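You operate a simulated robot arm through the tools that you are given. There is no shell and no other tool. Be economical: measure what you need, move in short steps, check, and stop when the job is done.

Carry out the task below with a simulated robot arm. There is one attempt and no reset: what you move stays moved.

## Task
Seal the pink bag at its label's number, then switch the sealer off.
Fine: put the bag back where it lay.
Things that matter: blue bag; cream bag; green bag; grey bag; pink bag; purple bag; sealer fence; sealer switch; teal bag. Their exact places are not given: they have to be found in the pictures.

It is judged by the outcome, as a careful person would: the job done as asked, and still so three seconds after it is handed in. It fails if anything else is knocked over, pushed out of place, dropped, spilled or broken. Lids that push on must go on centred and level and be pressed home; caps that screw on are set level and turned clockwise until they are tight.

## Robot
A 6-joint arm with a fingered hand, hanging from a carriage that runs on a gantry, over the field with the corners [0.995, 0.101], [-1.505, 0.1], [-1.505, -1.38], [0.995, -1.379] (x, y) and turns from -665 to 22 degrees about z. Base frame: it is fixed where the carriage stands at the start and does not move with it; the origin is on the floor, on the carriage's upright axis, x ahead of it, y to its left, z up; the surface under the hand at the start is at about z = 0.86. Units: m, degrees, N and s.
With the tool pointing down near the work surface it reaches from about 0.1 to 0.46 m from the robot's upright axis, wherever it stands. Its first joint turns from -166.0 to 166.0 degrees. Places, roughly: sealer fence [0.1, 0, 0.9]; sealer switch [0.5, -0.1, 0.9]. Payload 3.7 kg.
The TCP is the grasp point between the finger pads, 0.026 m short of the fingertips. In the tool frame z runs along the fingers and y along their closing line. The gripper opens to 0.156 m. The gripper's body begins 0.073 m behind the TCP. The gripper is a hand of 4 fingers: y runs from the thumb to the fingers, the wrist lies at [0, 0, -0.239] in the tool frame.
Orientation is that of the tool frame in the base frame, as [roll, pitch, yaw] about the fixed x, y, z axes, in that order (R = Rz(yaw) Ry(pitch) Rx(roll)). With the fingers straight down and closing along the base's y, the tool's x points along the base's -x, its y along +y and its z along -z.

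## Interface
- The arm moves only by the tool play_rows. Its argument "moves" is a list of rows, each an object of numbers (a shift or turn left out is 0): "dx", "dy", "dz": the shift along the base's x, y, z in units of 300 mm (1.0 is 300 mm); "rx", "ry", "rz": the turn, a rotation vector about the base's x, y, z in units of 180 degrees (1.0 is 180 degrees). In form: [{"dx": .., "dy": .., "dz": .., "rx": .., "ry": .., "rz": ..}, ...]. A call has 1 to 8 rows; each row is the pose to reach, as a shift and turn from the pose commanded when the call began. A call with a number of a shift or a turn outside -1 to 1 is refused whole. Rows are played at 5 a second. More than 0.05 m and 8.6 degrees between two rows, and nothing of the call is played. A pose out of reach is approached as far as the arm can. The call stops where the force on the tool passes 70 N (or 10 N more than at its start, if that is more) or the arm is blocked; 0.2 s more then pass. In this call time passes only in rows, and 0.2 s behind the last. The reply holds the time, the measured pose of the TCP, the force on the tool along the base axes, the opening and the grip force, in the units named above and with some noise, with the torque about the TCP (base axes, N m) and any sound that the robot's microphone picked up, and new pictures: "pictures" is both (left out), scene, wrist or none.
- Cameras (640 x 400 px; columns grow to the right, rows downward): "scene" is now at [0.2444, 0.0328, 1.7724]; the picture's right is [0.60, -0.80, 0.00], its down [-0.74, -0.56, -0.36] and it looks along [0.29, 0.22, -0.93] (base axes); focal length 266 px, centre (320, 200). "wrist" rides on the gripper at [0.058, -0.058, -0.091] in the tool frame; the picture's right is [0.71, 0.71, 0.00], its down [-0.53, 0.53, -0.67] and it looks along [-0.47, 0.47, 0.74] (tool axes); focal length 265 px, centre (320, 200).
- move_column(by): slides the trunk up (or, below 0, down) by that many m; the arm and the scene camera ride with it, the base frame stays. It gives what a move gives, with no picture.
- drive_base(legs): drives the robot by 1 to 6 legs, each [ahead, left, turn to the left] in m, m and degrees, along the robot's own axes; the way and the turn of a leg run together, so that a leg with both is an arc; at most 1.5 m and 180 degrees a leg. The arm and the cameras ride along, it lands a little off, and it stops where it bumps. It keeps to its track: a leg is cut to what the track allows. It gives what a move gives, and a new picture of the scene camera.
- move_fingers(finger1, finger2, finger3, thumb_bend): sets how far each is bent, from 0 (flat) to 1 (curled in); at 0.3 the hand is open as for a grip, at 0.7 the pads meet at the TCP. One left out holds its place. A second passes; each finger stops where it meets its share of the squeeze, and holds until it gets a number again. It is the only way to open and close the hand. It gives what a move gives, with no picture; readings hold the bend of each and the force on the fingers (four entries, about 0 where the hand has none), thumb and palm.
- pan_tilt(pan, tilt): turns the head with the scene camera to pan (to the left, within 155 degrees either way) and tilt (down, from -29 to 69), counted from straight ahead of the robot. It gives what a move gives, and a new picture of the scene camera.
- probe_pixels(camera, pixels): there is no depth. For up to 12 entries [column, row, z] of the newest picture of that camera ("zoom" is the newest enlarged one), the place [x, y] in the base frame at which the ray of that pixel passes the height z, good to about 0.002 m. The clock stands still meanwhile.
- inspect(camera, box): a new picture of the part [left, top, right, bottom] of that camera's present view, enlarged. The clock stands still meanwhile.
- job_done(): hands the job in; it is judged then, once.

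Work in short steps. Measure before you move; look again where a grasp or a placing could have gone wrong, and mend it. You have 80 turns and 260 pictures in all, those below and enlarged ones among them. Open the gripper and draw the arm clear of the work before you hand the job in, unless the task says otherwise; then end with one line.

The tools are called after "Request:" by a JSON object that holds its "name" and its "arguments". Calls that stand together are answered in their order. play_rows: Moves the arm, as the interface text tells. Its arguments: {"type":"object","properties":{"moves":{"type":"array"},"pictures":{"type":"string","enum":["both","scene","wrist","none"]}},"required":["moves"]} The other tools are called the same way: move_column (by) slides the trunk up or down; move_fingers (finger1, finger2, finger3, thumb_bend) moves the fingers one by one; drive_base (legs) drives the base; pan_tilt (pan, tilt) turns the head that bears the scene camera; probe_pixels (camera, pixels) gives the place at which the rays of pixels pass given heights; inspect (camera, box) takes an enlarged picture of a part of a camera's view; job_done () hands the job in.

At the start:

```text
time_s: 0.0
tcp_pos: [0.4874, 0.139, 0.9993]
tcp_rot: [-179.9, 0.0, -179.9]
force: [0.5, -0.7, 0.4]
torque: [-0.01, -0.05, 0.0]
opening: 0.156
finger_force: 0.2
shape: jaw
bend: [0.3, 0.3, 0.3, 0.3]
finger forces: [0.0, 0.0, 0.0, 0.0, 0.0, 0.0]
trunk travel left (down, up): [-0.625, 0.054]
robot x, y, heading: [-0.0007, -0.0021, -0.1]
head pan, tilt: [37.2, 68.8]
```

scene: 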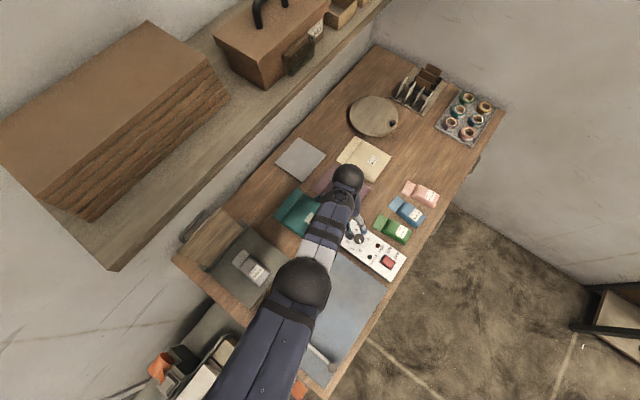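
wrist: 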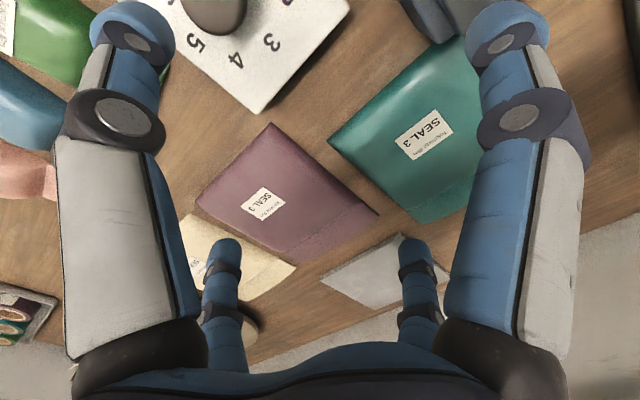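

The scene shows the sealer panel around (375,250), the pink bag at (421,192), and blue and green bags beside it. I'll zoom in on these.

Request:
{"name": "inspect", "arguments": {"camera": "scene", "box": [320, 160, 460, 290]}}

Request:
{"name": "inspect", "arguments": {"camera": "scene", "box": [180, 130, 420, 290]}}

Request:
{"name": "probe_pixels", "arguments": {"camera": "scene", "pixels": [[421, 192, 0.87], [407, 208, 0.87], [394, 228, 0.87], [388, 261, 0.9], [357, 238, 0.9], [374, 250, 0.9], [250, 266, 0.87], [350, 300, 0.87], [326, 385, 0.86], [405, 190, 0.87], [438, 200, 0.87]]}}

```text
3.08 times, centred on (390, 225) of scene
```

zoom: 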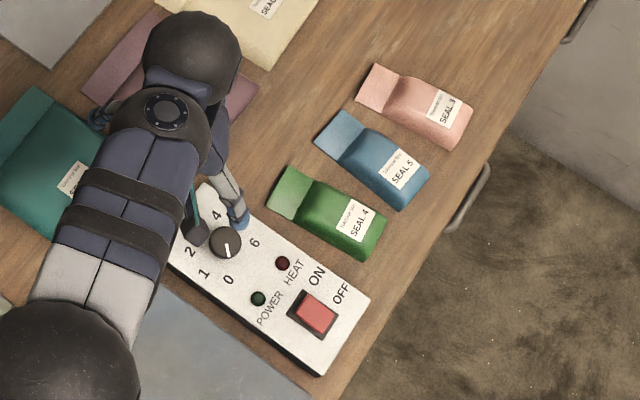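

```text
2.50 times, centred on (300, 210) of scene
```

zoom: 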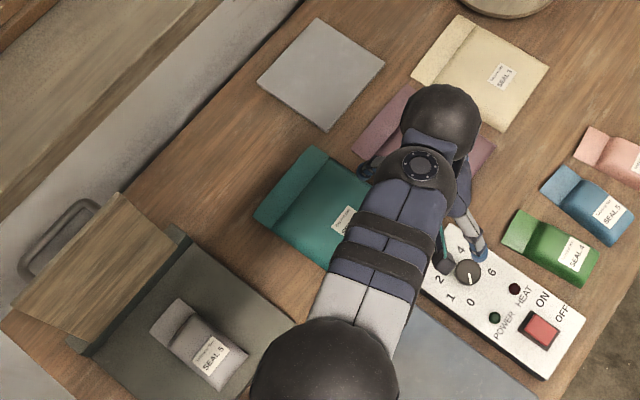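

```text
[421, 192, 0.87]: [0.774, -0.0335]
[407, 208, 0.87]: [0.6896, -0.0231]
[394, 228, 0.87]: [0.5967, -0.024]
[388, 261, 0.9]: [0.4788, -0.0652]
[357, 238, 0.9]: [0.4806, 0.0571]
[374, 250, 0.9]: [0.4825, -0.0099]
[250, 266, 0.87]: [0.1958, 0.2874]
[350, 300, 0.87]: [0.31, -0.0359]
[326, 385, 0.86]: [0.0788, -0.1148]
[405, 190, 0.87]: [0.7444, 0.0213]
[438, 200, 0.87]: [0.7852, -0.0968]
```

The pink label seems to read 3, and the arm hides the sealer. I'll raise the arm slightly and drive back to the right for an open view.

Request:
{"name": "move_column", "arguments": {"by": 0.05}}

Request:
{"name": "drive_base", "arguments": {"legs": [[0, -0.45, 0]]}}

Request:
{"name": "pan_tilt", "arguments": {"pan": 80, "tilt": 55}}

```text
time_s: 0.9
tcp_pos: [0.4867, 0.1392, 1.0496]
tcp_rot: [179.9, 0.0, -179.9]
force: [-0.4, -0.1, -0.5]
torque: [-0.01, 0.0, -0.01]
opening: 0.1559
finger_force: 0.0
shape: jaw
bend: [0.3, 0.3, 0.3, 0.3]
finger forces: [0.0, 0.1, 0.0, 0.1, 0.0, 0.1]
trunk travel left (down, up): [-0.675, 0.004]
robot x, y, heading: [0.0008, 0.0014, -0.2]
head pan, tilt: [37.2, 68.8]
```

```text
time_s: 3.6
tcp_pos: [0.4872, -0.2982, 1.05]
tcp_rot: [179.9, 0.1, 179.8]
force: [0.1, -0.2, 0.5]
torque: [0.02, -0.04, 0.02]
opening: 0.1559
finger_force: 0.1
shape: jaw
bend: [0.3, 0.3, 0.3, 0.3]
finger forces: [0.0, 0.1, 0.1, 0.1, 0.1, 0.1]
trunk travel left (down, up): [-0.675, 0.004]
robot x, y, heading: [0.0013, -0.4344, -0.5]
head pan, tilt: [37.2, 68.8]
```

scene: 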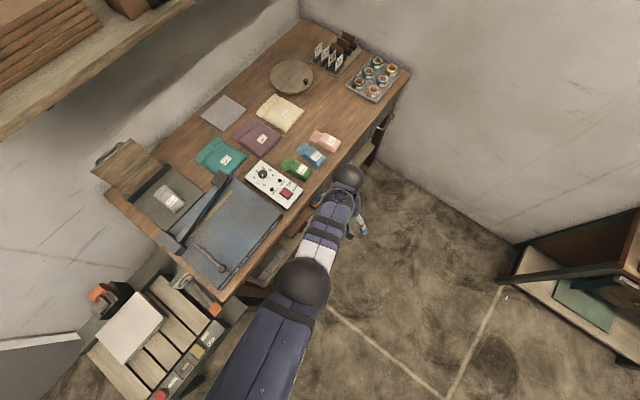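

```text
time_s: 4.7
tcp_pos: [0.4857, -0.2982, 1.0499]
tcp_rot: [-179.9, 0.0, 179.8]
force: [0.0, -0.1, 0.0]
torque: [0.0, 0.02, -0.01]
opening: 0.1559
finger_force: 0.0
shape: jaw
bend: [0.3, 0.3, 0.3, 0.3]
finger forces: [0.1, 0.1, 0.0, 0.0, 0.0, 0.1]
trunk travel left (down, up): [-0.675, 0.004]
robot x, y, heading: [-0.0008, -0.4337, -0.4]
head pan, tilt: [80.0, 55.0]
```

scene: 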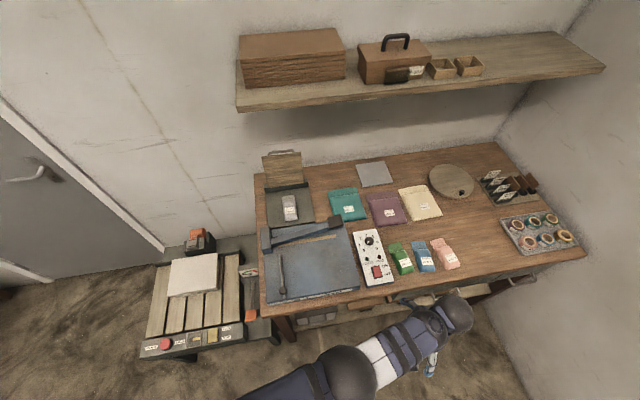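

Now the bench is visible. I'll zoom in on the sealer and bags.

Request:
{"name": "inspect", "arguments": {"camera": "scene", "box": [240, 140, 400, 310]}}

Request:
{"name": "inspect", "arguments": {"camera": "scene", "box": [350, 220, 470, 295]}}

Request:
{"name": "inspect", "arguments": {"camera": "scene", "box": [255, 205, 365, 305]}}

```text
2.35 times, centred on (320, 225) of scene
```

zoom: 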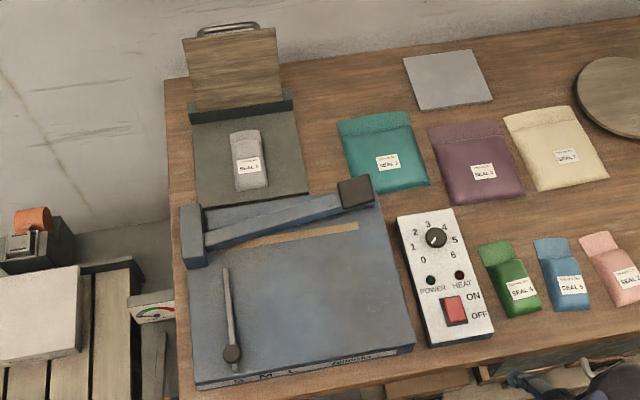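

```text
5.33 times, centred on (410, 258) of scene
```

zoom: 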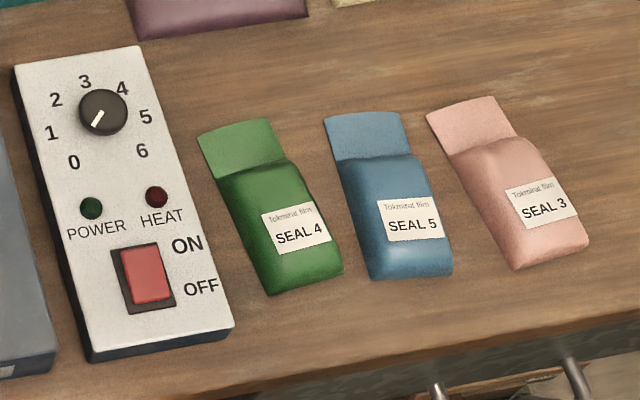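

```text
4.00 times, centred on (310, 255) of scene
```

zoom: 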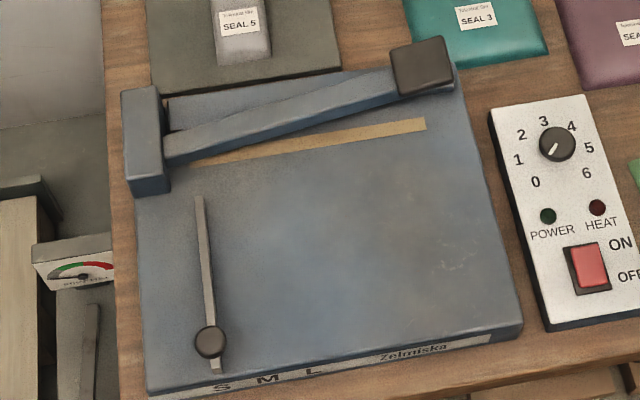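

The sealer has a lever pivoting on the left, a tan heat strip, an S/M/L fence with a knob, and a panel with dial and rocker. I'll measure points from the last zoom.

Request:
{"name": "probe_pixels", "arguments": {"camera": "zoom", "pixels": [[147, 390, 0.9], [522, 330, 0.9], [522, 340, 0.86], [150, 398, 0.86], [425, 125, 0.9], [200, 163, 0.9], [209, 342, 0.92], [200, 200, 0.91], [422, 65, 0.95], [146, 110, 0.95], [555, 143, 0.91], [588, 267, 0.9]]}}

Request:
{"name": "inspect", "arguments": {"camera": "scene", "box": [260, 265, 340, 315]}}

Request:
{"name": "inspect", "arguments": {"camera": "scene", "box": [350, 225, 400, 290]}}

```text
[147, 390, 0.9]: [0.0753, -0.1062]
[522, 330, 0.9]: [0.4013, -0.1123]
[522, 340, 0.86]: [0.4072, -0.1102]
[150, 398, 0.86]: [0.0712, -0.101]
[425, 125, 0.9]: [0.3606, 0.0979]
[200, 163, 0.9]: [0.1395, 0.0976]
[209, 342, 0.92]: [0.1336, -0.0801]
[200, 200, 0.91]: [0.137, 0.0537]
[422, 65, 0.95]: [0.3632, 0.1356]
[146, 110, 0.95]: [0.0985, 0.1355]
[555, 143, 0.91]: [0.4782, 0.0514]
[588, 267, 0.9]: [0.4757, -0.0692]
```

```text
8.00 times, centred on (300, 290) of scene
```

zoom: 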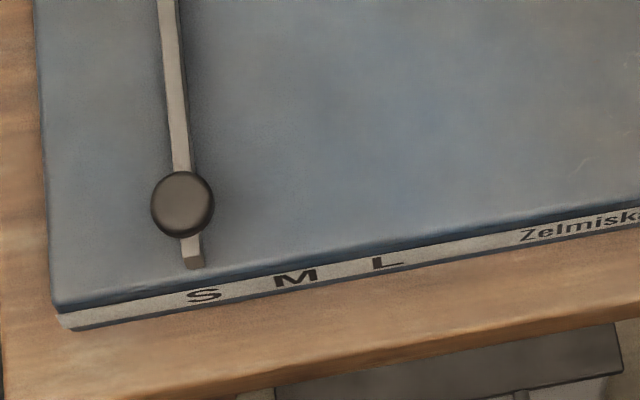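

```text
6.15 times, centred on (375, 258) of scene
```

zoom: 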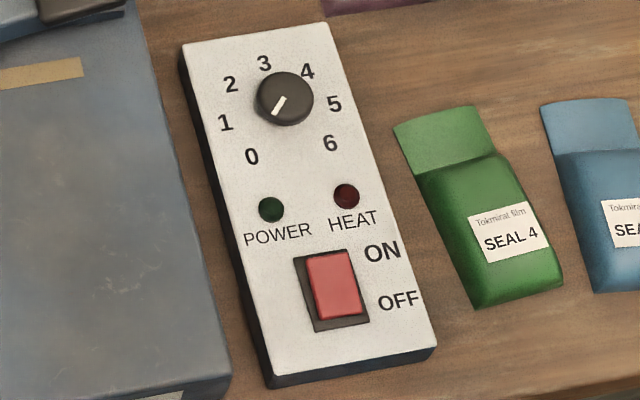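

The fence already appears to stand at S, next to its mark, and the dial is near 0 with power off. I'll drive closer so the arm reaches the panel, then look with both cameras.

Request:
{"name": "drive_base", "arguments": {"legs": [[0.13, 0.2, 0]]}}

Request:
{"name": "pan_tilt", "arguments": {"pan": 80, "tilt": 65}}

Request:
{"name": "play_rows", "arguments": {"moves": [{"dx": -0.1}, {"dx": -0.2}, {"dx": -0.3}, {"dx": -0.4}]}}

```text
time_s: 6.4
tcp_pos: [0.6164, -0.099, 1.0497]
tcp_rot: [180.0, 0.0, 179.8]
force: [0.1, -0.2, -0.2]
torque: [0.0, 0.04, -0.02]
opening: 0.156
finger_force: 0.0
shape: jaw
bend: [0.3, 0.3, 0.3, 0.3]
finger forces: [0.0, 0.0, 0.0, 0.0, 0.1, 0.1]
trunk travel left (down, up): [-0.675, 0.004]
robot x, y, heading: [0.1285, -0.2374, -0.1]
head pan, tilt: [80.0, 55.0]
```

scene: 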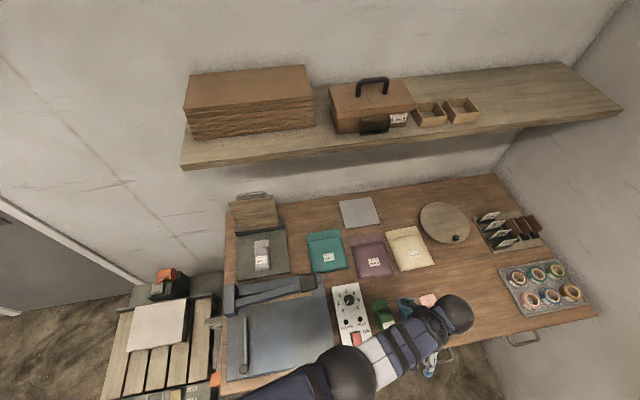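

```text
time_s: 7.2
tcp_pos: [0.6164, -0.0993, 1.05]
tcp_rot: [180.0, 0.0, 179.9]
force: [-0.6, -0.6, 0.0]
torque: [0.01, 0.02, -0.01]
opening: 0.1562
finger_force: 0.0
shape: jaw
bend: [0.3, 0.3, 0.3, 0.3]
finger forces: [0.0, 0.1, 0.0, 0.0, 0.1, 0.0]
trunk travel left (down, up): [-0.675, 0.004]
robot x, y, heading: [0.1278, -0.2332, -0.1]
head pan, tilt: [80.0, 65.0]
```

scene: 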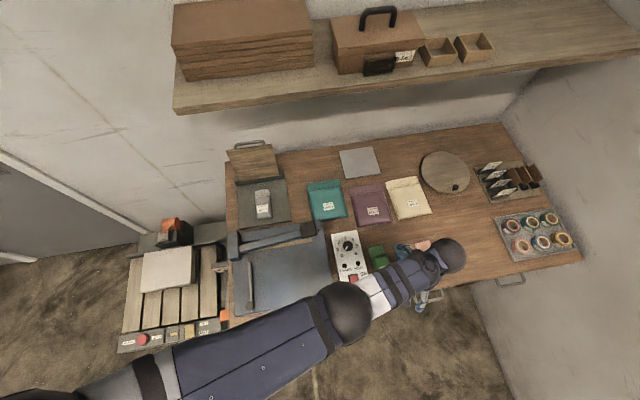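

```text
time_s: 8.2
tcp_pos: [0.4957, -0.0987, 1.0495]
tcp_rot: [180.0, 0.0, 179.9]
force: [0.6, -0.8, 0.6]
torque: [-0.01, 0.04, 0.02]
opening: 0.1561
finger_force: 0.1
shape: jaw
bend: [0.3, 0.3, 0.3, 0.3]
finger forces: [0.1, 0.0, 0.0, 0.0, 0.0, 0.1]
trunk travel left (down, up): [-0.675, 0.004]
robot x, y, heading: [0.13, -0.2385, -0.2]
head pan, tilt: [80.0, 65.0]
```

scene: 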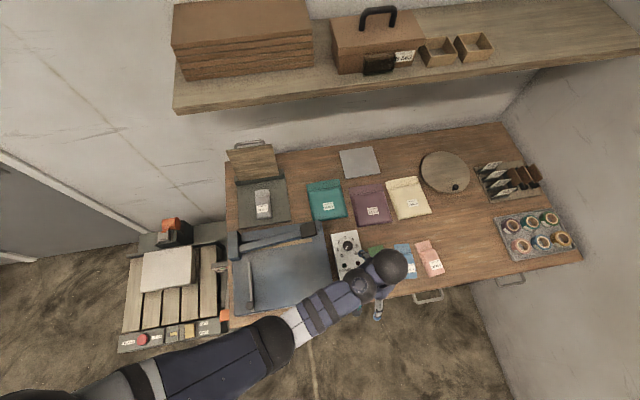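
wrist: 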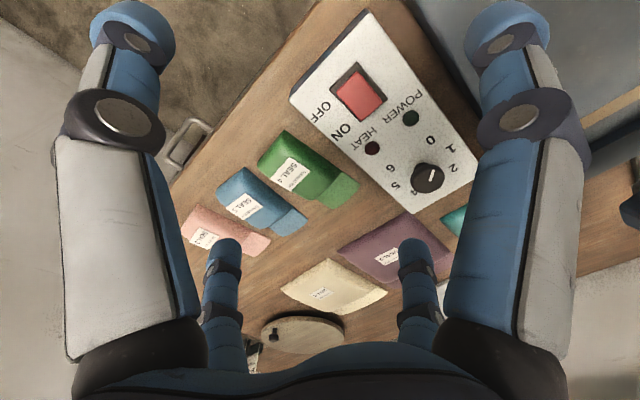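

The wrist view shows dial and rocker clearly. I'll zoom on the dial, and on the fence/S mark through the scene camera.

Request:
{"name": "inspect", "arguments": {"camera": "wrist", "box": [350, 90, 490, 220]}}

Request:
{"name": "probe_pixels", "arguments": {"camera": "zoom", "pixels": [[355, 405, 0.89]]}}

Request:
{"name": "inspect", "arguments": {"camera": "scene", "box": [215, 210, 345, 320]}}

```text
3.08 times, centred on (420, 155) of wrist
```

zoom: 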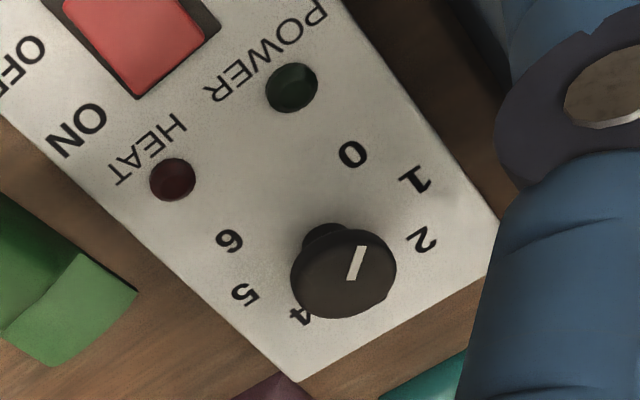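

```text
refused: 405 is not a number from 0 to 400
```

```text
3.64 times, centred on (280, 265) of scene
```

zoom: 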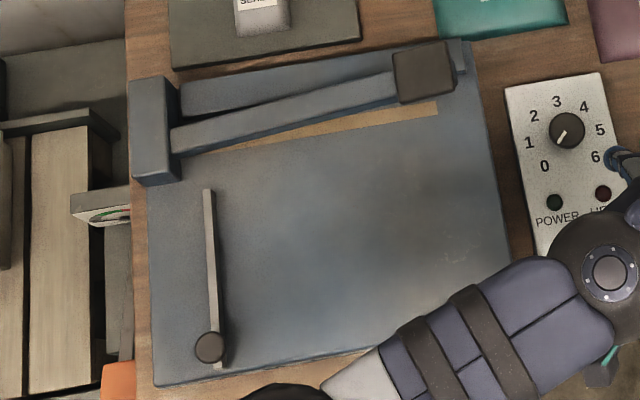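

I'll triangulate the knob, dial numbers, switch and sealer parts from both cameras.

Request:
{"name": "probe_pixels", "arguments": {"camera": "wrist", "pixels": [[428.1, 178.4, 0.92], [428.1, 178.4, 0.9], [421, 166.5, 0.89], [431, 140, 0.89], [391, 168, 0.89], [452, 167, 0.89], [450, 148, 0.89], [395, 185, 0.89], [357, 96, 0.89], [410, 118, 0.89], [432, 177, 0.92], [435, 172, 0.92]]}}

Request:
{"name": "probe_pixels", "arguments": {"camera": "zoom", "pixels": [[566, 130, 0.92], [566, 130, 0.9], [544, 166, 0.89], [596, 156, 0.89], [557, 102, 0.89], [534, 116, 0.89], [600, 130, 0.89], [562, 138, 0.92], [209, 190, 0.91], [218, 366, 0.91], [209, 346, 0.93], [438, 107, 0.9]]}}

```text
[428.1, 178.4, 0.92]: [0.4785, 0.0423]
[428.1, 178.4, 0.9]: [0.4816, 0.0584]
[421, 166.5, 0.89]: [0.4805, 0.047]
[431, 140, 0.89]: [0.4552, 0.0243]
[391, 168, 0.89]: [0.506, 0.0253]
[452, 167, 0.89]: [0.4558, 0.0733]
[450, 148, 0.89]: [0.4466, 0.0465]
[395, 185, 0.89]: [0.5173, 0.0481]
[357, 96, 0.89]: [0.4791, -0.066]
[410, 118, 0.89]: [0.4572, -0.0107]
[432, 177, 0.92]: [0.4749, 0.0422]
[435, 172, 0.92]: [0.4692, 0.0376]
```

```text
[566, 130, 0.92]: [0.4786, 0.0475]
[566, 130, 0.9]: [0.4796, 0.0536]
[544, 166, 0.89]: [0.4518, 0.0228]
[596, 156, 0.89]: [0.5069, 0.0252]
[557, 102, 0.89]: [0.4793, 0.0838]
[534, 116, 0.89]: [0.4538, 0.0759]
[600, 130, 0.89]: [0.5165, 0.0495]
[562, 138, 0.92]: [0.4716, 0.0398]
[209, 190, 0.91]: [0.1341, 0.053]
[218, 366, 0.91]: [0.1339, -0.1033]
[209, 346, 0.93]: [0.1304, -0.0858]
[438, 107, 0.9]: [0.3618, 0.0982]
```

Numbers sit 45° apart around the knob centre (0.480, 0.050), with 3 straight toward +y; the knob top is near z 0.91 and the pointer is near 0. I'll move the base closer so the knob is well within reach.

Request:
{"name": "drive_base", "arguments": {"legs": [[0.05, 0.1, 0]]}}

Request:
{"name": "move_fingers", "arguments": {"finger1": 0.0}}

Request:
{"name": "play_rows", "arguments": {"moves": [{"dz": 0.0}]}}

```text
time_s: 9.4
tcp_pos: [0.5469, 0.0014, 1.0508]
tcp_rot: [180.0, 0.0, 179.9]
force: [0.8, 0.7, 0.1]
torque: [0.0, 0.03, -0.02]
opening: 0.1558
finger_force: 0.1
shape: jaw
bend: [0.3, 0.3, 0.3, 0.3]
finger forces: [0.1, 0.0, 0.0, 0.0, 0.0, 0.1]
trunk travel left (down, up): [-0.675, 0.004]
robot x, y, heading: [0.1807, -0.135, -0.3]
head pan, tilt: [80.0, 65.0]
```

scene: 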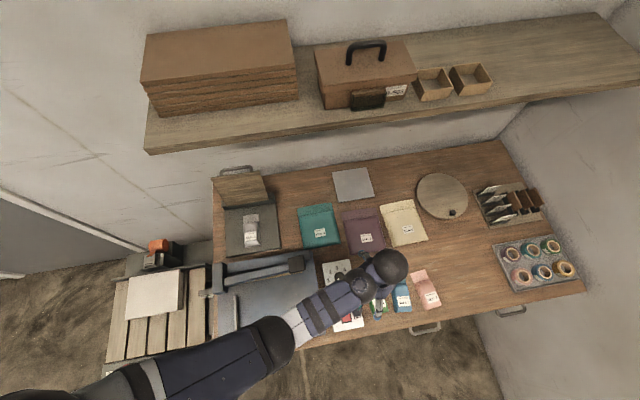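

```text
time_s: 10.4
tcp_pos: [0.5487, 0.0025, 1.0494]
tcp_rot: [180.0, 0.1, 179.9]
force: [0.6, -0.1, -0.3]
torque: [0.0, 0.02, -0.01]
opening: 0.1297
finger_force: 0.1
shape: fingers
bend: [0.01, 0.3, 0.3, 0.3]
finger forces: [0.0, 0.0, 0.0, 0.1, 0.0, 0.0]
trunk travel left (down, up): [-0.675, 0.004]
robot x, y, heading: [0.1815, -0.1418, -0.2]
head pan, tilt: [80.0, 65.0]
```

```text
time_s: 10.8
tcp_pos: [0.5477, 0.0015, 1.0493]
tcp_rot: [180.0, -0.1, 179.9]
force: [0.0, -0.1, 0.7]
torque: [0.0, -0.07, -0.02]
opening: 0.1297
finger_force: 0.0
shape: fingers
bend: [0.01, 0.3, 0.3, 0.3]
finger forces: [0.1, 0.0, 0.0, 0.1, 0.0, 0.0]
trunk travel left (down, up): [-0.675, 0.004]
robot x, y, heading: [0.1811, -0.1362, -0.2]
head pan, tilt: [80.0, 65.0]
```

scene: 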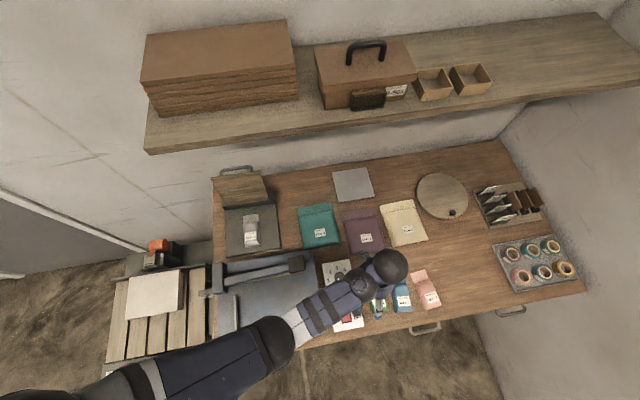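
wrist: 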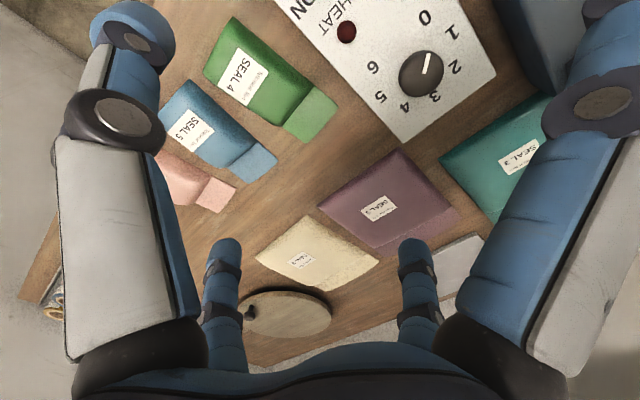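

Finger1 is the near-right digit. I'll test finger2 and the thumb to learn the layout, and zoom on the dial pointer.

Request:
{"name": "inspect", "arguments": {"camera": "wrist", "box": [350, 0, 500, 130]}}

Request:
{"name": "move_fingers", "arguments": {"finger1": 0.3, "finger2": 0.0, "thumb_bend": 0.6}}

Request:
{"name": "inspect", "arguments": {"camera": "wrist", "box": [0, 0, 640, 400]}}

```text
3.08 times, centred on (425, 65) of wrist
```

zoom: 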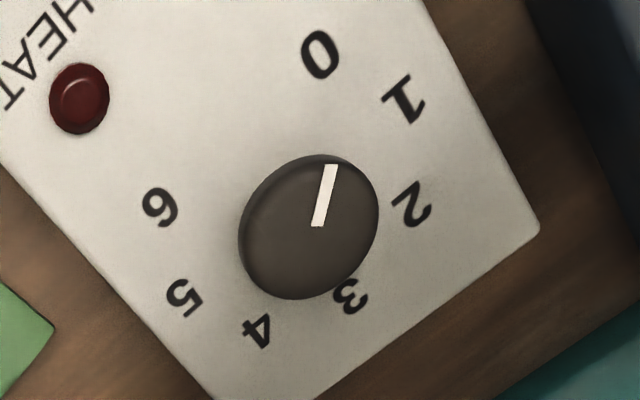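

```text
time_s: 11.8
tcp_pos: [0.5474, 0.0019, 1.049]
tcp_rot: [-180.0, 0.0, 179.9]
force: [0.1, 0.2, 0.1]
torque: [0.0, -0.02, 0.0]
opening: 0.0754
finger_force: 0.1
shape: fingers
bend: [0.3, 0.01, 0.3, 0.6]
finger forces: [0.0, 0.0, 0.0, 0.0, 0.1, 0.1]
trunk travel left (down, up): [-0.675, 0.004]
robot x, y, heading: [0.1814, -0.1367, -0.1]
head pan, tilt: [80.0, 65.0]
```

```text
1.00 times, centred on (320, 200) of wrist (not enlarged: the box is as wide or as high as the picture)
```

zoom: 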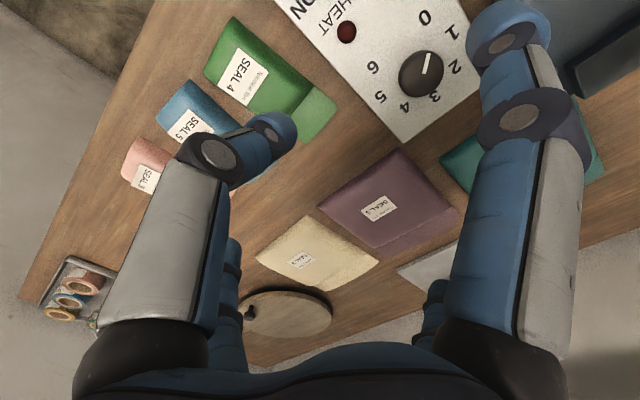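

Layout: thumb at tool −y, finger2 opposite at +y, fingers 1/3 at ±x. Now measure the pointer angle from the dial (wrist pixels 424–427).

Request:
{"name": "probe_pixels", "arguments": {"camera": "wrist", "pixels": [[424, 73, 0.91], [428.5, 53.5, 0.91], [421, 74, 0.91], [424, 18, 0.887], [451, 32, 0.887], [454, 66.5, 0.887], [434, 96, 0.887]]}}

Request:
{"name": "move_fingers", "arguments": {"finger2": 0.3, "thumb_bend": 0.3}}

```text
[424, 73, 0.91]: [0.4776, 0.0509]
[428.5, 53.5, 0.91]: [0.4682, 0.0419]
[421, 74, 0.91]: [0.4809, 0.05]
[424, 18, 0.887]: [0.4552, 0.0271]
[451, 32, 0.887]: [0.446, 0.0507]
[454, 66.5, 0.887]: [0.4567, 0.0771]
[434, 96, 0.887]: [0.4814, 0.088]
```

```text
time_s: 12.8
tcp_pos: [0.5474, 0.0015, 1.0496]
tcp_rot: [180.0, 0.0, 179.9]
force: [-0.3, -0.6, 0.4]
torque: [-0.01, -0.01, 0.01]
opening: 0.1067
finger_force: 0.1
shape: fingers
bend: [0.3, 0.3, 0.3, 0.3]
finger forces: [0.1, 0.0, 0.0, 0.0, 0.0, 0.0]
trunk travel left (down, up): [-0.675, 0.004]
robot x, y, heading: [0.1803, -0.1369, -0.0]
head pan, tilt: [80.0, 65.0]
```

The pointer is exactly at 0, so a 135° clockwise turn is needed. I'll move above the knob while pre-rotating the hand 67° counter-clockwise.

Request:
{"name": "play_rows", "arguments": {"moves": [{"dx": -0.028, "dy": 0.02, "rz": 0.0467}, {"dx": -0.056, "dy": 0.041, "rz": 0.0933}, {"dx": -0.084, "dy": 0.061, "rz": 0.14}, {"dx": -0.112, "dy": 0.082, "rz": 0.1867}, {"dx": -0.14, "dy": 0.102, "rz": 0.2333}, {"dx": -0.168, "dy": 0.122, "rz": 0.28}, {"dx": -0.197, "dy": 0.143, "rz": 0.3267}, {"dx": -0.2247, "dy": 0.163, "rz": 0.3733}]}}

```text
time_s: 14.6
tcp_pos: [0.4806, 0.0516, 1.0509]
tcp_rot: [-179.9, 0.0, -112.8]
force: [-0.4, 0.1, 0.1]
torque: [0.01, -0.01, 0.04]
opening: 0.1064
finger_force: 0.0
shape: fingers
bend: [0.3, 0.3, 0.3, 0.3]
finger forces: [0.1, 0.0, 0.1, 0.0, 0.0, 0.1]
trunk travel left (down, up): [-0.675, 0.004]
robot x, y, heading: [0.1794, -0.134, 0.1]
head pan, tilt: [80.0, 65.0]
```

scene: 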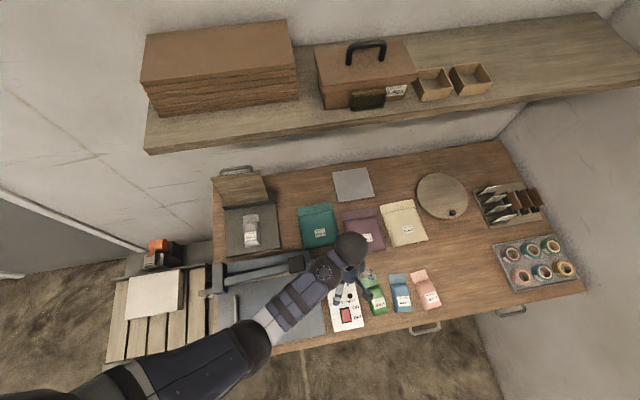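
wrist: 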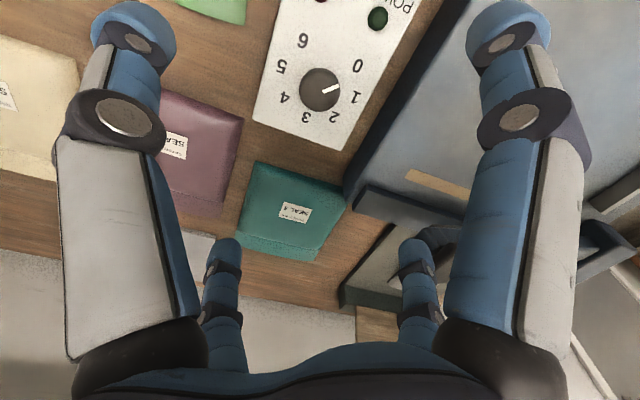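

TCP is centred above the knob. I'll half-close the fingers so they clear neighbours, then descend to z≈0.92.

Request:
{"name": "move_fingers", "arguments": {"finger1": 0.53, "finger2": 0.53, "finger3": 0.53, "thumb_bend": 0.53}}

Request:
{"name": "play_rows", "arguments": {"moves": [{"dz": -0.1}, {"dz": -0.2}, {"dz": -0.3}, {"dz": -0.37}]}}

```text
time_s: 15.6
tcp_pos: [0.4803, 0.0515, 1.0498]
tcp_rot: [180.0, 0.1, -112.9]
force: [-0.8, -0.2, -0.1]
torque: [-0.02, 0.0, 0.0]
opening: 0.0426
finger_force: 0.1
shape: fingers
bend: [0.53, 0.53, 0.53, 0.53]
finger forces: [0.0, 0.0, 0.0, 0.0, 0.0, 0.0]
trunk travel left (down, up): [-0.675, 0.004]
robot x, y, heading: [0.1787, -0.1372, 0.1]
head pan, tilt: [80.0, 65.0]
```

```text
time_s: 16.6
tcp_pos: [0.4814, 0.051, 0.9391]
tcp_rot: [180.0, 0.1, -112.9]
force: [-0.4, 0.9, 0.1]
torque: [-0.02, -0.01, 0.0]
opening: 0.0429
finger_force: 0.1
shape: fingers
bend: [0.53, 0.53, 0.53, 0.53]
finger forces: [0.1, 0.0, 0.0, 0.0, 0.0, 0.1]
trunk travel left (down, up): [-0.675, 0.004]
robot x, y, heading: [0.1837, -0.1327, -0.3]
head pan, tilt: [80.0, 65.0]
```

scene: 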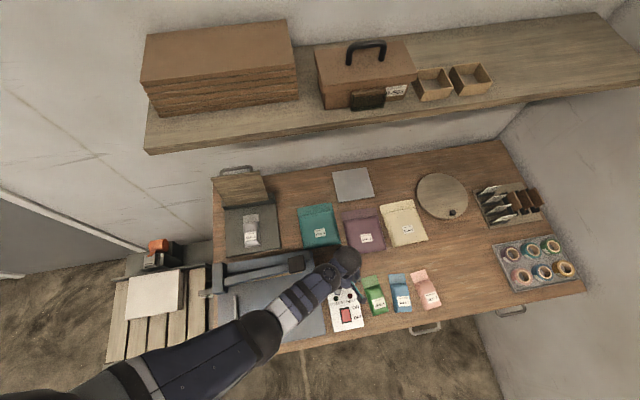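
wrist: 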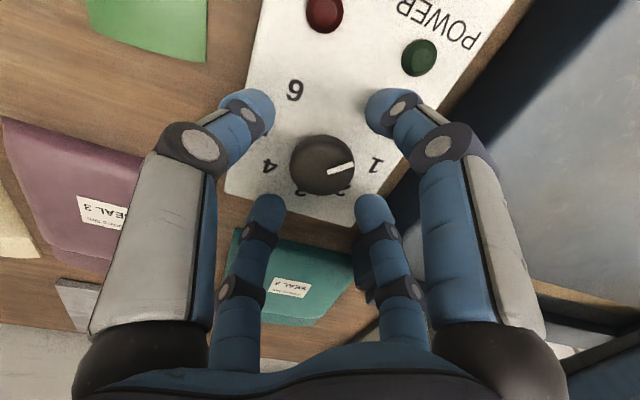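

The four fingers surround the knob with room. I'll descend the last 17 mm and close.

Request:
{"name": "play_rows", "arguments": {"moves": [{"dz": -0.03}, {"dz": -0.057}], "pictures": "wrist"}}

Request:
{"name": "move_fingers", "arguments": {"finger1": 0.66, "finger2": 0.66, "finger3": 0.66, "thumb_bend": 0.66}}

Request:
{"name": "inspect", "arguments": {"camera": "wrist", "box": [160, 40, 480, 300]}}

```text
time_s: 17.2
tcp_pos: [0.4832, 0.0523, 0.924]
tcp_rot: [-179.9, 0.1, -112.9]
force: [-4.8, -2.8, 45.6]
torque: [-0.56, 1.2, 0.01]
opening: 0.0461
finger_force: 22.5
shape: fingers
bend: [0.51, 0.51, 0.54, 0.53]
finger forces: [20.8, 18.8, 3.5, 0.0, 2.2, 0.0]
trunk travel left (down, up): [-0.675, 0.004]
robot x, y, heading: [0.1797, -0.1397, 0.2]
head pan, tilt: [80.0, 65.0]
```

wrist: 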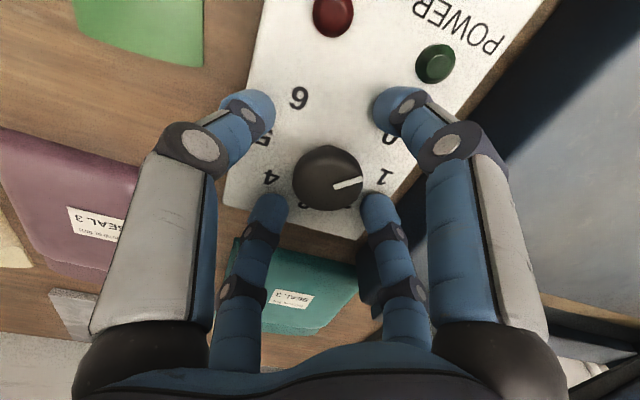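

```text
time_s: 17.7
tcp_pos: [0.484, 0.0523, 0.9228]
tcp_rot: [-179.9, 0.1, -112.9]
force: [1.4, -0.3, 7.2]
torque: [-0.09, 0.1, -0.01]
opening: 0.0168
finger_force: 4.5
shape: fingers
bend: [0.59, 0.6, 0.65, 0.65]
finger forces: [4.5, 2.2, 0.7, 0.0, 2.0, 0.0]
trunk travel left (down, up): [-0.675, 0.004]
robot x, y, heading: [0.1781, -0.1397, -0.1]
head pan, tilt: [80.0, 65.0]
stopped: the force on the tool passed its limit at 72 N (the readings are from after the stop); the commanded pose is now the measured one
```

```text
1.54 times, centred on (320, 170) of wrist
```

zoom: 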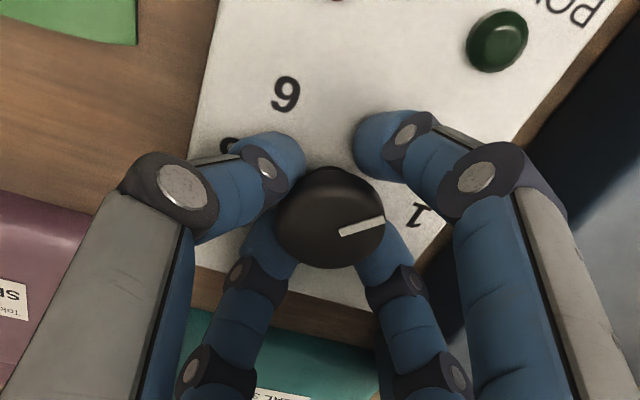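

The tips pressed on the panel face (72 N), so I'm a few mm too low. I'll raise 4 mm, recentre, and close further.

Request:
{"name": "play_rows", "arguments": {"moves": [{"dx": -0.008, "dy": -0.003, "dz": 0.014}], "pictures": "none"}}

Request:
{"name": "move_fingers", "arguments": {"finger1": 0.68, "finger2": 0.68, "finger3": 0.68, "thumb_bend": 0.68}}

Request:
{"name": "inspect", "arguments": {"camera": "wrist", "box": [160, 40, 480, 300]}}

```text
time_s: 18.1
tcp_pos: [0.4797, 0.0502, 0.9272]
tcp_rot: [-179.9, 0.0, -112.9]
force: [6.3, 1.6, -9.9]
torque: [-0.04, 0.03, -0.02]
opening: 0.0185
finger_force: 4.8
shape: fingers
bend: [0.6, 0.6, 0.64, 0.64]
finger forces: [0.0, 0.0, 4.6, 0.0, 5.2, 0.0]
trunk travel left (down, up): [-0.675, 0.004]
robot x, y, heading: [0.1803, -0.1397, -0.1]
head pan, tilt: [80.0, 65.0]
```

```text
time_s: 19.1
tcp_pos: [0.4793, 0.0501, 0.9282]
tcp_rot: [-180.0, 0.0, -112.9]
force: [4.8, 0.0, -14.2]
torque: [-0.01, -0.02, 0.0]
opening: 0.015
finger_force: 11.7
shape: fingers
bend: [0.63, 0.63, 0.64, 0.64]
finger forces: [4.3, 4.5, 6.1, 0.0, 7.9, 0.0]
trunk travel left (down, up): [-0.675, 0.004]
robot x, y, heading: [0.183, -0.1398, -0.2]
head pan, tilt: [80.0, 65.0]
```

```text
1.54 times, centred on (320, 170) of wrist
```

zoom: 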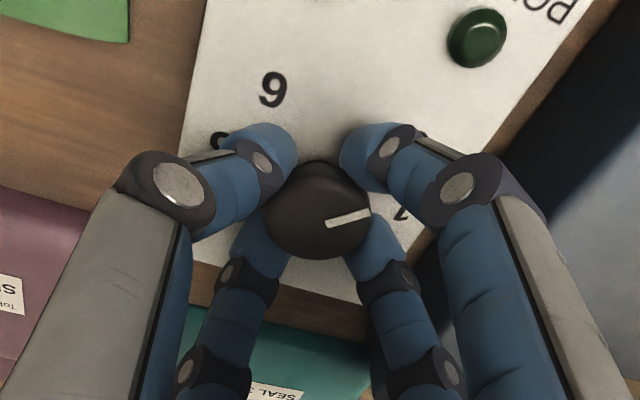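

All four fingers grip the knob with 4–8 N each. I'll turn 67° clockwise.

Request:
{"name": "play_rows", "arguments": {"moves": [{"rz": -0.0467}, {"rz": -0.0933}, {"rz": -0.14}, {"rz": -0.1867}, {"rz": -0.2333}, {"rz": -0.28}, {"rz": -0.3267}, {"rz": -0.3733}], "pictures": "wrist"}}

```text
time_s: 20.9
tcp_pos: [0.4791, 0.0518, 0.9271]
tcp_rot: [-180.0, 0.0, 179.7]
force: [4.4, 0.0, -12.9]
torque: [0.02, -0.02, 0.01]
opening: 0.0144
finger_force: 10.9
shape: fingers
bend: [0.64, 0.63, 0.64, 0.64]
finger forces: [4.3, 5.3, 6.2, 0.0, 6.2, 0.1]
trunk travel left (down, up): [-0.675, 0.004]
robot x, y, heading: [0.1798, -0.1393, -0.1]
head pan, tilt: [80.0, 65.0]
```

wrist: 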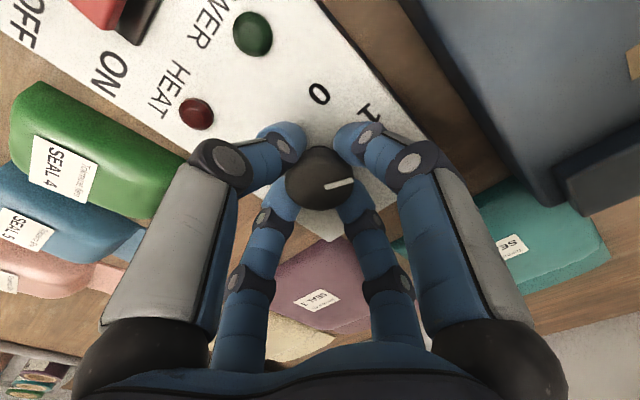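

The knob follows the hand without slipping. I'll turn the remaining 68°.

Request:
{"name": "play_rows", "arguments": {"moves": [{"rz": -0.047}, {"rz": -0.094}, {"rz": -0.141}, {"rz": -0.188}, {"rz": -0.235}, {"rz": -0.282}, {"rz": -0.329}, {"rz": -0.3767}], "pictures": "wrist"}}

Request:
{"name": "inspect", "arguments": {"camera": "wrist", "box": [220, 90, 420, 250]}}

```text
time_s: 22.7
tcp_pos: [0.4791, 0.0502, 0.9273]
tcp_rot: [-179.8, 0.0, 111.9]
force: [0.4, 1.2, -9.8]
torque: [0.02, -0.06, 0.03]
opening: 0.0147
finger_force: 9.8
shape: fingers
bend: [0.64, 0.63, 0.64, 0.64]
finger forces: [4.4, 4.6, 5.1, 0.0, 6.2, 0.1]
trunk travel left (down, up): [-0.675, 0.004]
robot x, y, heading: [0.1796, -0.1364, -0.0]
head pan, tilt: [80.0, 65.0]
```

wrist: 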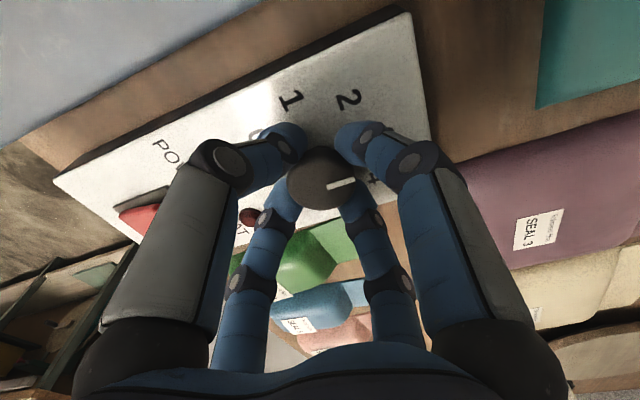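

```text
2.50 times, centred on (320, 170) of wrist
```

zoom: 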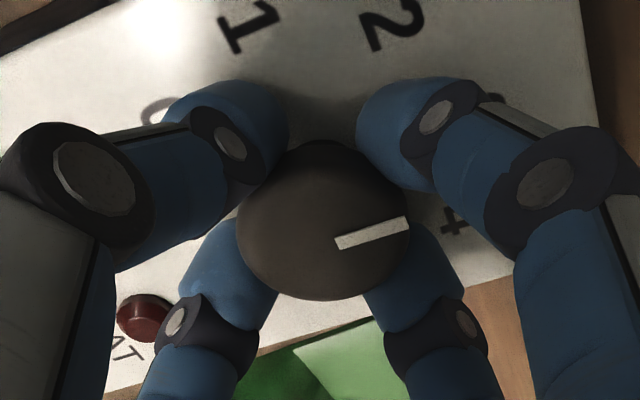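

Turn done; I'll open the fingers, rise 9 cm and check the dial.

Request:
{"name": "move_fingers", "arguments": {"finger1": 0.53, "finger2": 0.53, "finger3": 0.53, "thumb_bend": 0.53}}

Request:
{"name": "play_rows", "arguments": {"moves": [{"dz": 0.05}, {"dz": 0.15}, {"dz": 0.3}, {"dz": 0.4}]}}

Request:
{"name": "inspect", "arguments": {"camera": "wrist", "box": [220, 30, 420, 180]}}

Request:
{"name": "inspect", "arguments": {"camera": "scene", "box": [300, 230, 460, 345]}}

```text
time_s: 23.7
tcp_pos: [0.479, 0.0508, 0.9271]
tcp_rot: [180.0, 0.0, 112.1]
force: [-0.8, -0.1, -0.4]
torque: [0.01, -0.01, -0.01]
opening: 0.042
finger_force: 0.2
shape: fingers
bend: [0.53, 0.53, 0.53, 0.53]
finger forces: [0.1, 0.0, 0.1, 0.1, 0.0, 0.1]
trunk travel left (down, up): [-0.675, 0.004]
robot x, y, heading: [0.1777, -0.1345, -0.1]
head pan, tilt: [80.0, 65.0]
```

```text
time_s: 24.7
tcp_pos: [0.4805, 0.0481, 1.0466]
tcp_rot: [-179.9, 0.1, 112.1]
force: [0.2, -0.4, -0.5]
torque: [0.01, -0.04, 0.02]
opening: 0.0419
finger_force: 0.1
shape: fingers
bend: [0.53, 0.53, 0.53, 0.53]
finger forces: [0.1, 0.1, 0.0, 0.1, 0.1, 0.1]
trunk travel left (down, up): [-0.675, 0.004]
robot x, y, heading: [0.1778, -0.1362, -0.2]
head pan, tilt: [80.0, 65.0]
```

scene: 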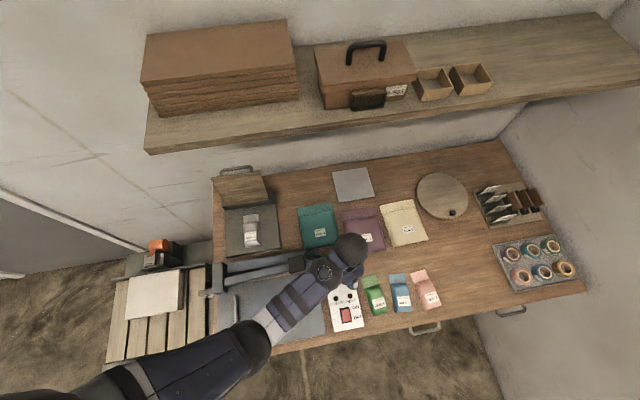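
wrist: 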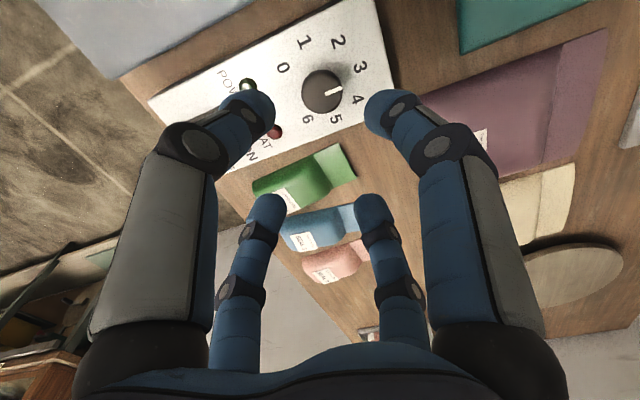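

```text
2.67 times, centred on (320, 105) of wrist
```

zoom: 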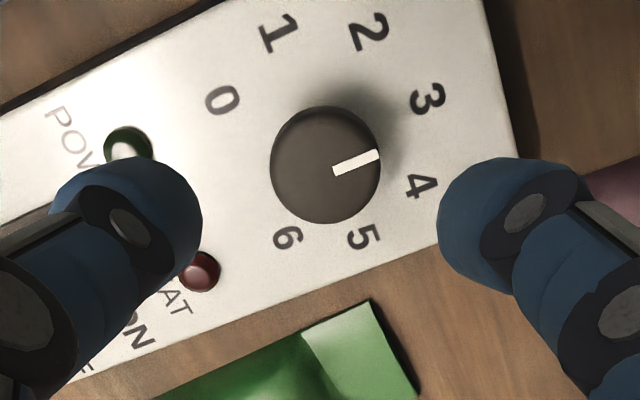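

```text
3.48 times, centred on (380, 288) of scene
```

zoom: 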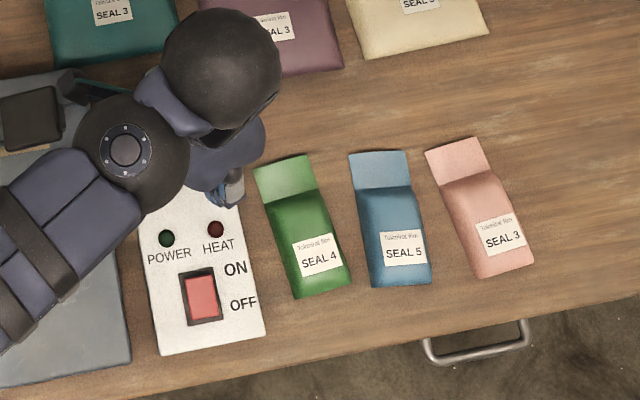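

I'll verify the pointer's direction numerically.

Request:
{"name": "probe_pixels", "arguments": {"camera": "wrist", "pixels": [[325.25, 94.1, 0.911], [341.75, 88.1, 0.911], [322, 91.9, 0.911], [360, 67, 0.887]]}}

```text
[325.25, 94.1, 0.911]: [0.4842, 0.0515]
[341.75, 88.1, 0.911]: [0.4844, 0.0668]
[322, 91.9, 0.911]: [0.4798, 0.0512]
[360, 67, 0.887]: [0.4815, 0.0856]
```

The pointer is straight toward 3. Next, measure the pink bag from the latest scene zoom, plus sealer strip and lever reference points.

Request:
{"name": "probe_pixels", "arguments": {"camera": "zoom", "pixels": [[425, 153, 0.862], [479, 137, 0.862], [495, 169, 0.865], [440, 187, 0.865], [483, 279, 0.865], [536, 266, 0.865], [452, 200, 0.88], [497, 180, 0.88], [412, 180, 0.862], [432, 287, 0.865], [370, 288, 0.865]]}}

Request:
{"name": "inspect", "arguments": {"camera": "scene", "box": [400, 255, 460, 315]}}

Request:
{"name": "inspect", "arguments": {"camera": "wrist", "box": [230, 130, 400, 320]}}

```text
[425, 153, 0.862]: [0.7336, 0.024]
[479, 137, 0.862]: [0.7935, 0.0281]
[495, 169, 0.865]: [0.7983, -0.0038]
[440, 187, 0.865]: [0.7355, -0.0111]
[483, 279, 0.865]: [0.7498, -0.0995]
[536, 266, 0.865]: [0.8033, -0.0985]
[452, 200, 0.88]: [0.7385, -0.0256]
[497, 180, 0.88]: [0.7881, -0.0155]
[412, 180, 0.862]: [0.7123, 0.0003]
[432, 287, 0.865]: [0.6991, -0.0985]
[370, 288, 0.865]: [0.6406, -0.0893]
```

```text
6.67 times, centred on (430, 285) of scene
```

zoom: 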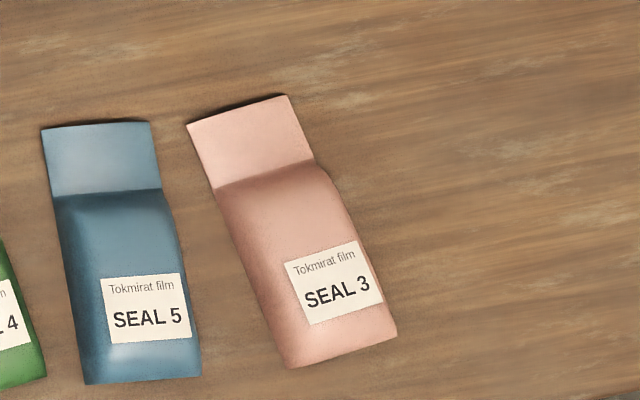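

```text
2.11 times, centred on (315, 225) of wrist
```

zoom: 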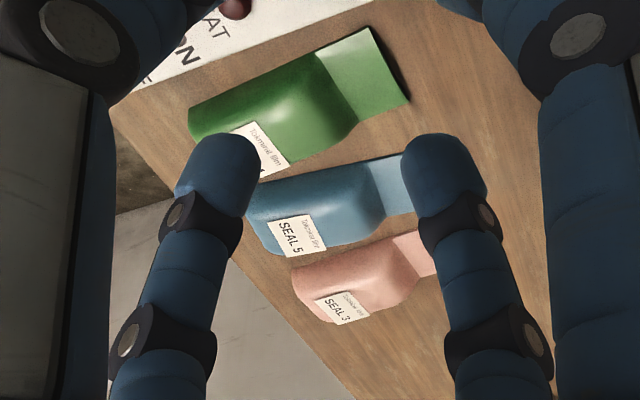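

The pink bag lies with flap centre (0.764, 0.026) and bottom centre (0.776, −0.099), turned about 5.7°, 58 mm wide. Next I triangulate the lever from the new camera position.

Request:
{"name": "inspect", "arguments": {"camera": "scene", "box": [195, 235, 335, 325]}}

```text
4.44 times, centred on (265, 280) of scene
```

zoom: 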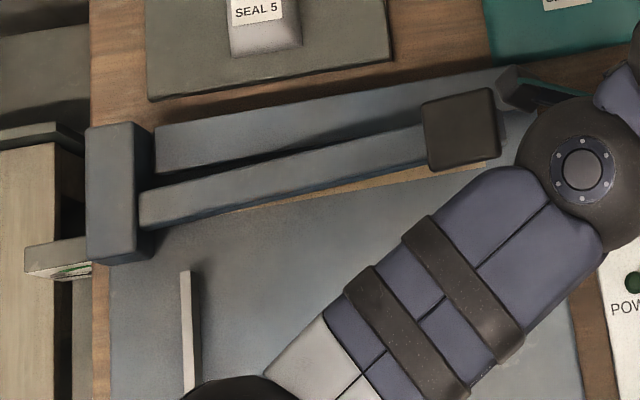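

Request:
{"name": "probe_pixels", "arguments": {"camera": "zoom", "pixels": [[460, 128, 0.95], [460, 128, 1.0], [115, 185, 0.95], [115, 185, 0.9], [190, 270, 0.91], [430, 178, 0.9], [240, 208, 0.9], [150, 205, 0.92], [150, 205, 0.95]]}}

Request:
{"name": "pan_tilt", "arguments": {"pan": 110, "tilt": 60}}

```text
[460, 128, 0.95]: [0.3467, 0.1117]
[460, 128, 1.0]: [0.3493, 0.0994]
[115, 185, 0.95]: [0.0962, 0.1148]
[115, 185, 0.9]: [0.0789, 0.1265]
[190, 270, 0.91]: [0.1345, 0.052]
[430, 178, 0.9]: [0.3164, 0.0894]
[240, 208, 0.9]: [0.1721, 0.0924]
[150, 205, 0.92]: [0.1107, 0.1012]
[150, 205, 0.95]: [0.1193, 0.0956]
```

```text
time_s: 25.6
tcp_pos: [0.4798, 0.049, 1.0468]
tcp_rot: [180.0, 0.0, 112.1]
force: [-0.1, 0.3, 0.2]
torque: [0.01, -0.03, 0.01]
opening: 0.0421
finger_force: 0.0
shape: fingers
bend: [0.53, 0.53, 0.53, 0.53]
finger forces: [0.1, 0.0, 0.0, 0.0, 0.1, 0.0]
trunk travel left (down, up): [-0.675, 0.004]
robot x, y, heading: [0.183, -0.1379, -0.0]
head pan, tilt: [110.0, 60.0]
```

scene: 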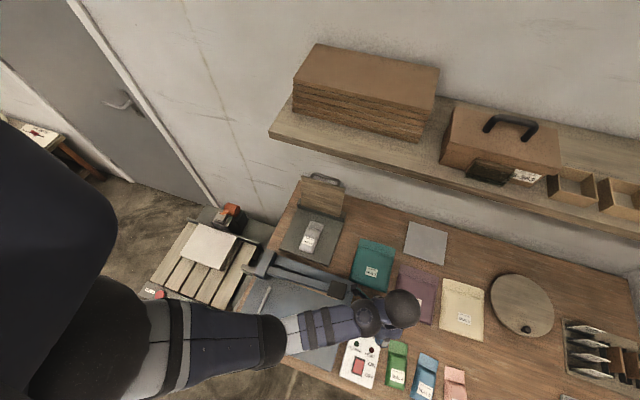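

The raised lever (underside roughly 5 cm above the bed near the hinge) limits where spread side fingers may go. I'll test whether fingers 1 and 3 can curl up out of the way.

Request:
{"name": "move_fingers", "arguments": {"finger1": 1.0, "finger3": 1.0, "finger2": 0.4, "thumb_bend": 0.4}}

Request:
{"name": "inspect", "arguments": {"camera": "wrist", "box": [0, 0, 640, 400]}}

```text
time_s: 26.6
tcp_pos: [0.4813, 0.0488, 1.0455]
tcp_rot: [-179.9, 0.0, 112.1]
force: [-0.4, 0.0, 0.4]
torque: [-0.02, -0.01, -0.02]
opening: 0.0534
finger_force: 0.1
shape: fingers
bend: [0.8, 0.4, 0.8, 0.4]
finger forces: [0.0, 0.0, 0.0, 0.0, 0.1, 0.1]
trunk travel left (down, up): [-0.675, 0.004]
robot x, y, heading: [0.1779, -0.138, -0.3]
head pan, tilt: [110.0, 60.0]
```

```text
1.00 times, centred on (320, 200) of wrist (not enlarged: the box is as wide or as high as the picture)
```

zoom: 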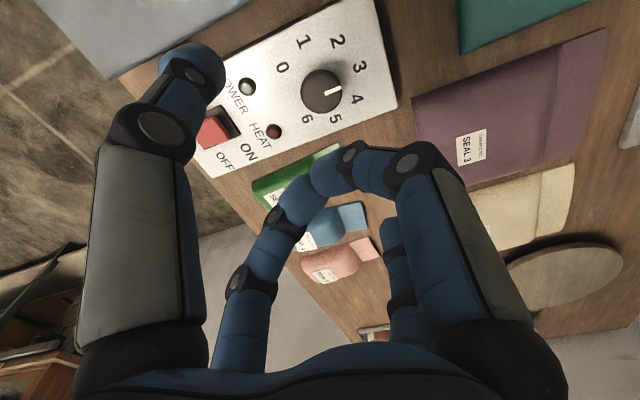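

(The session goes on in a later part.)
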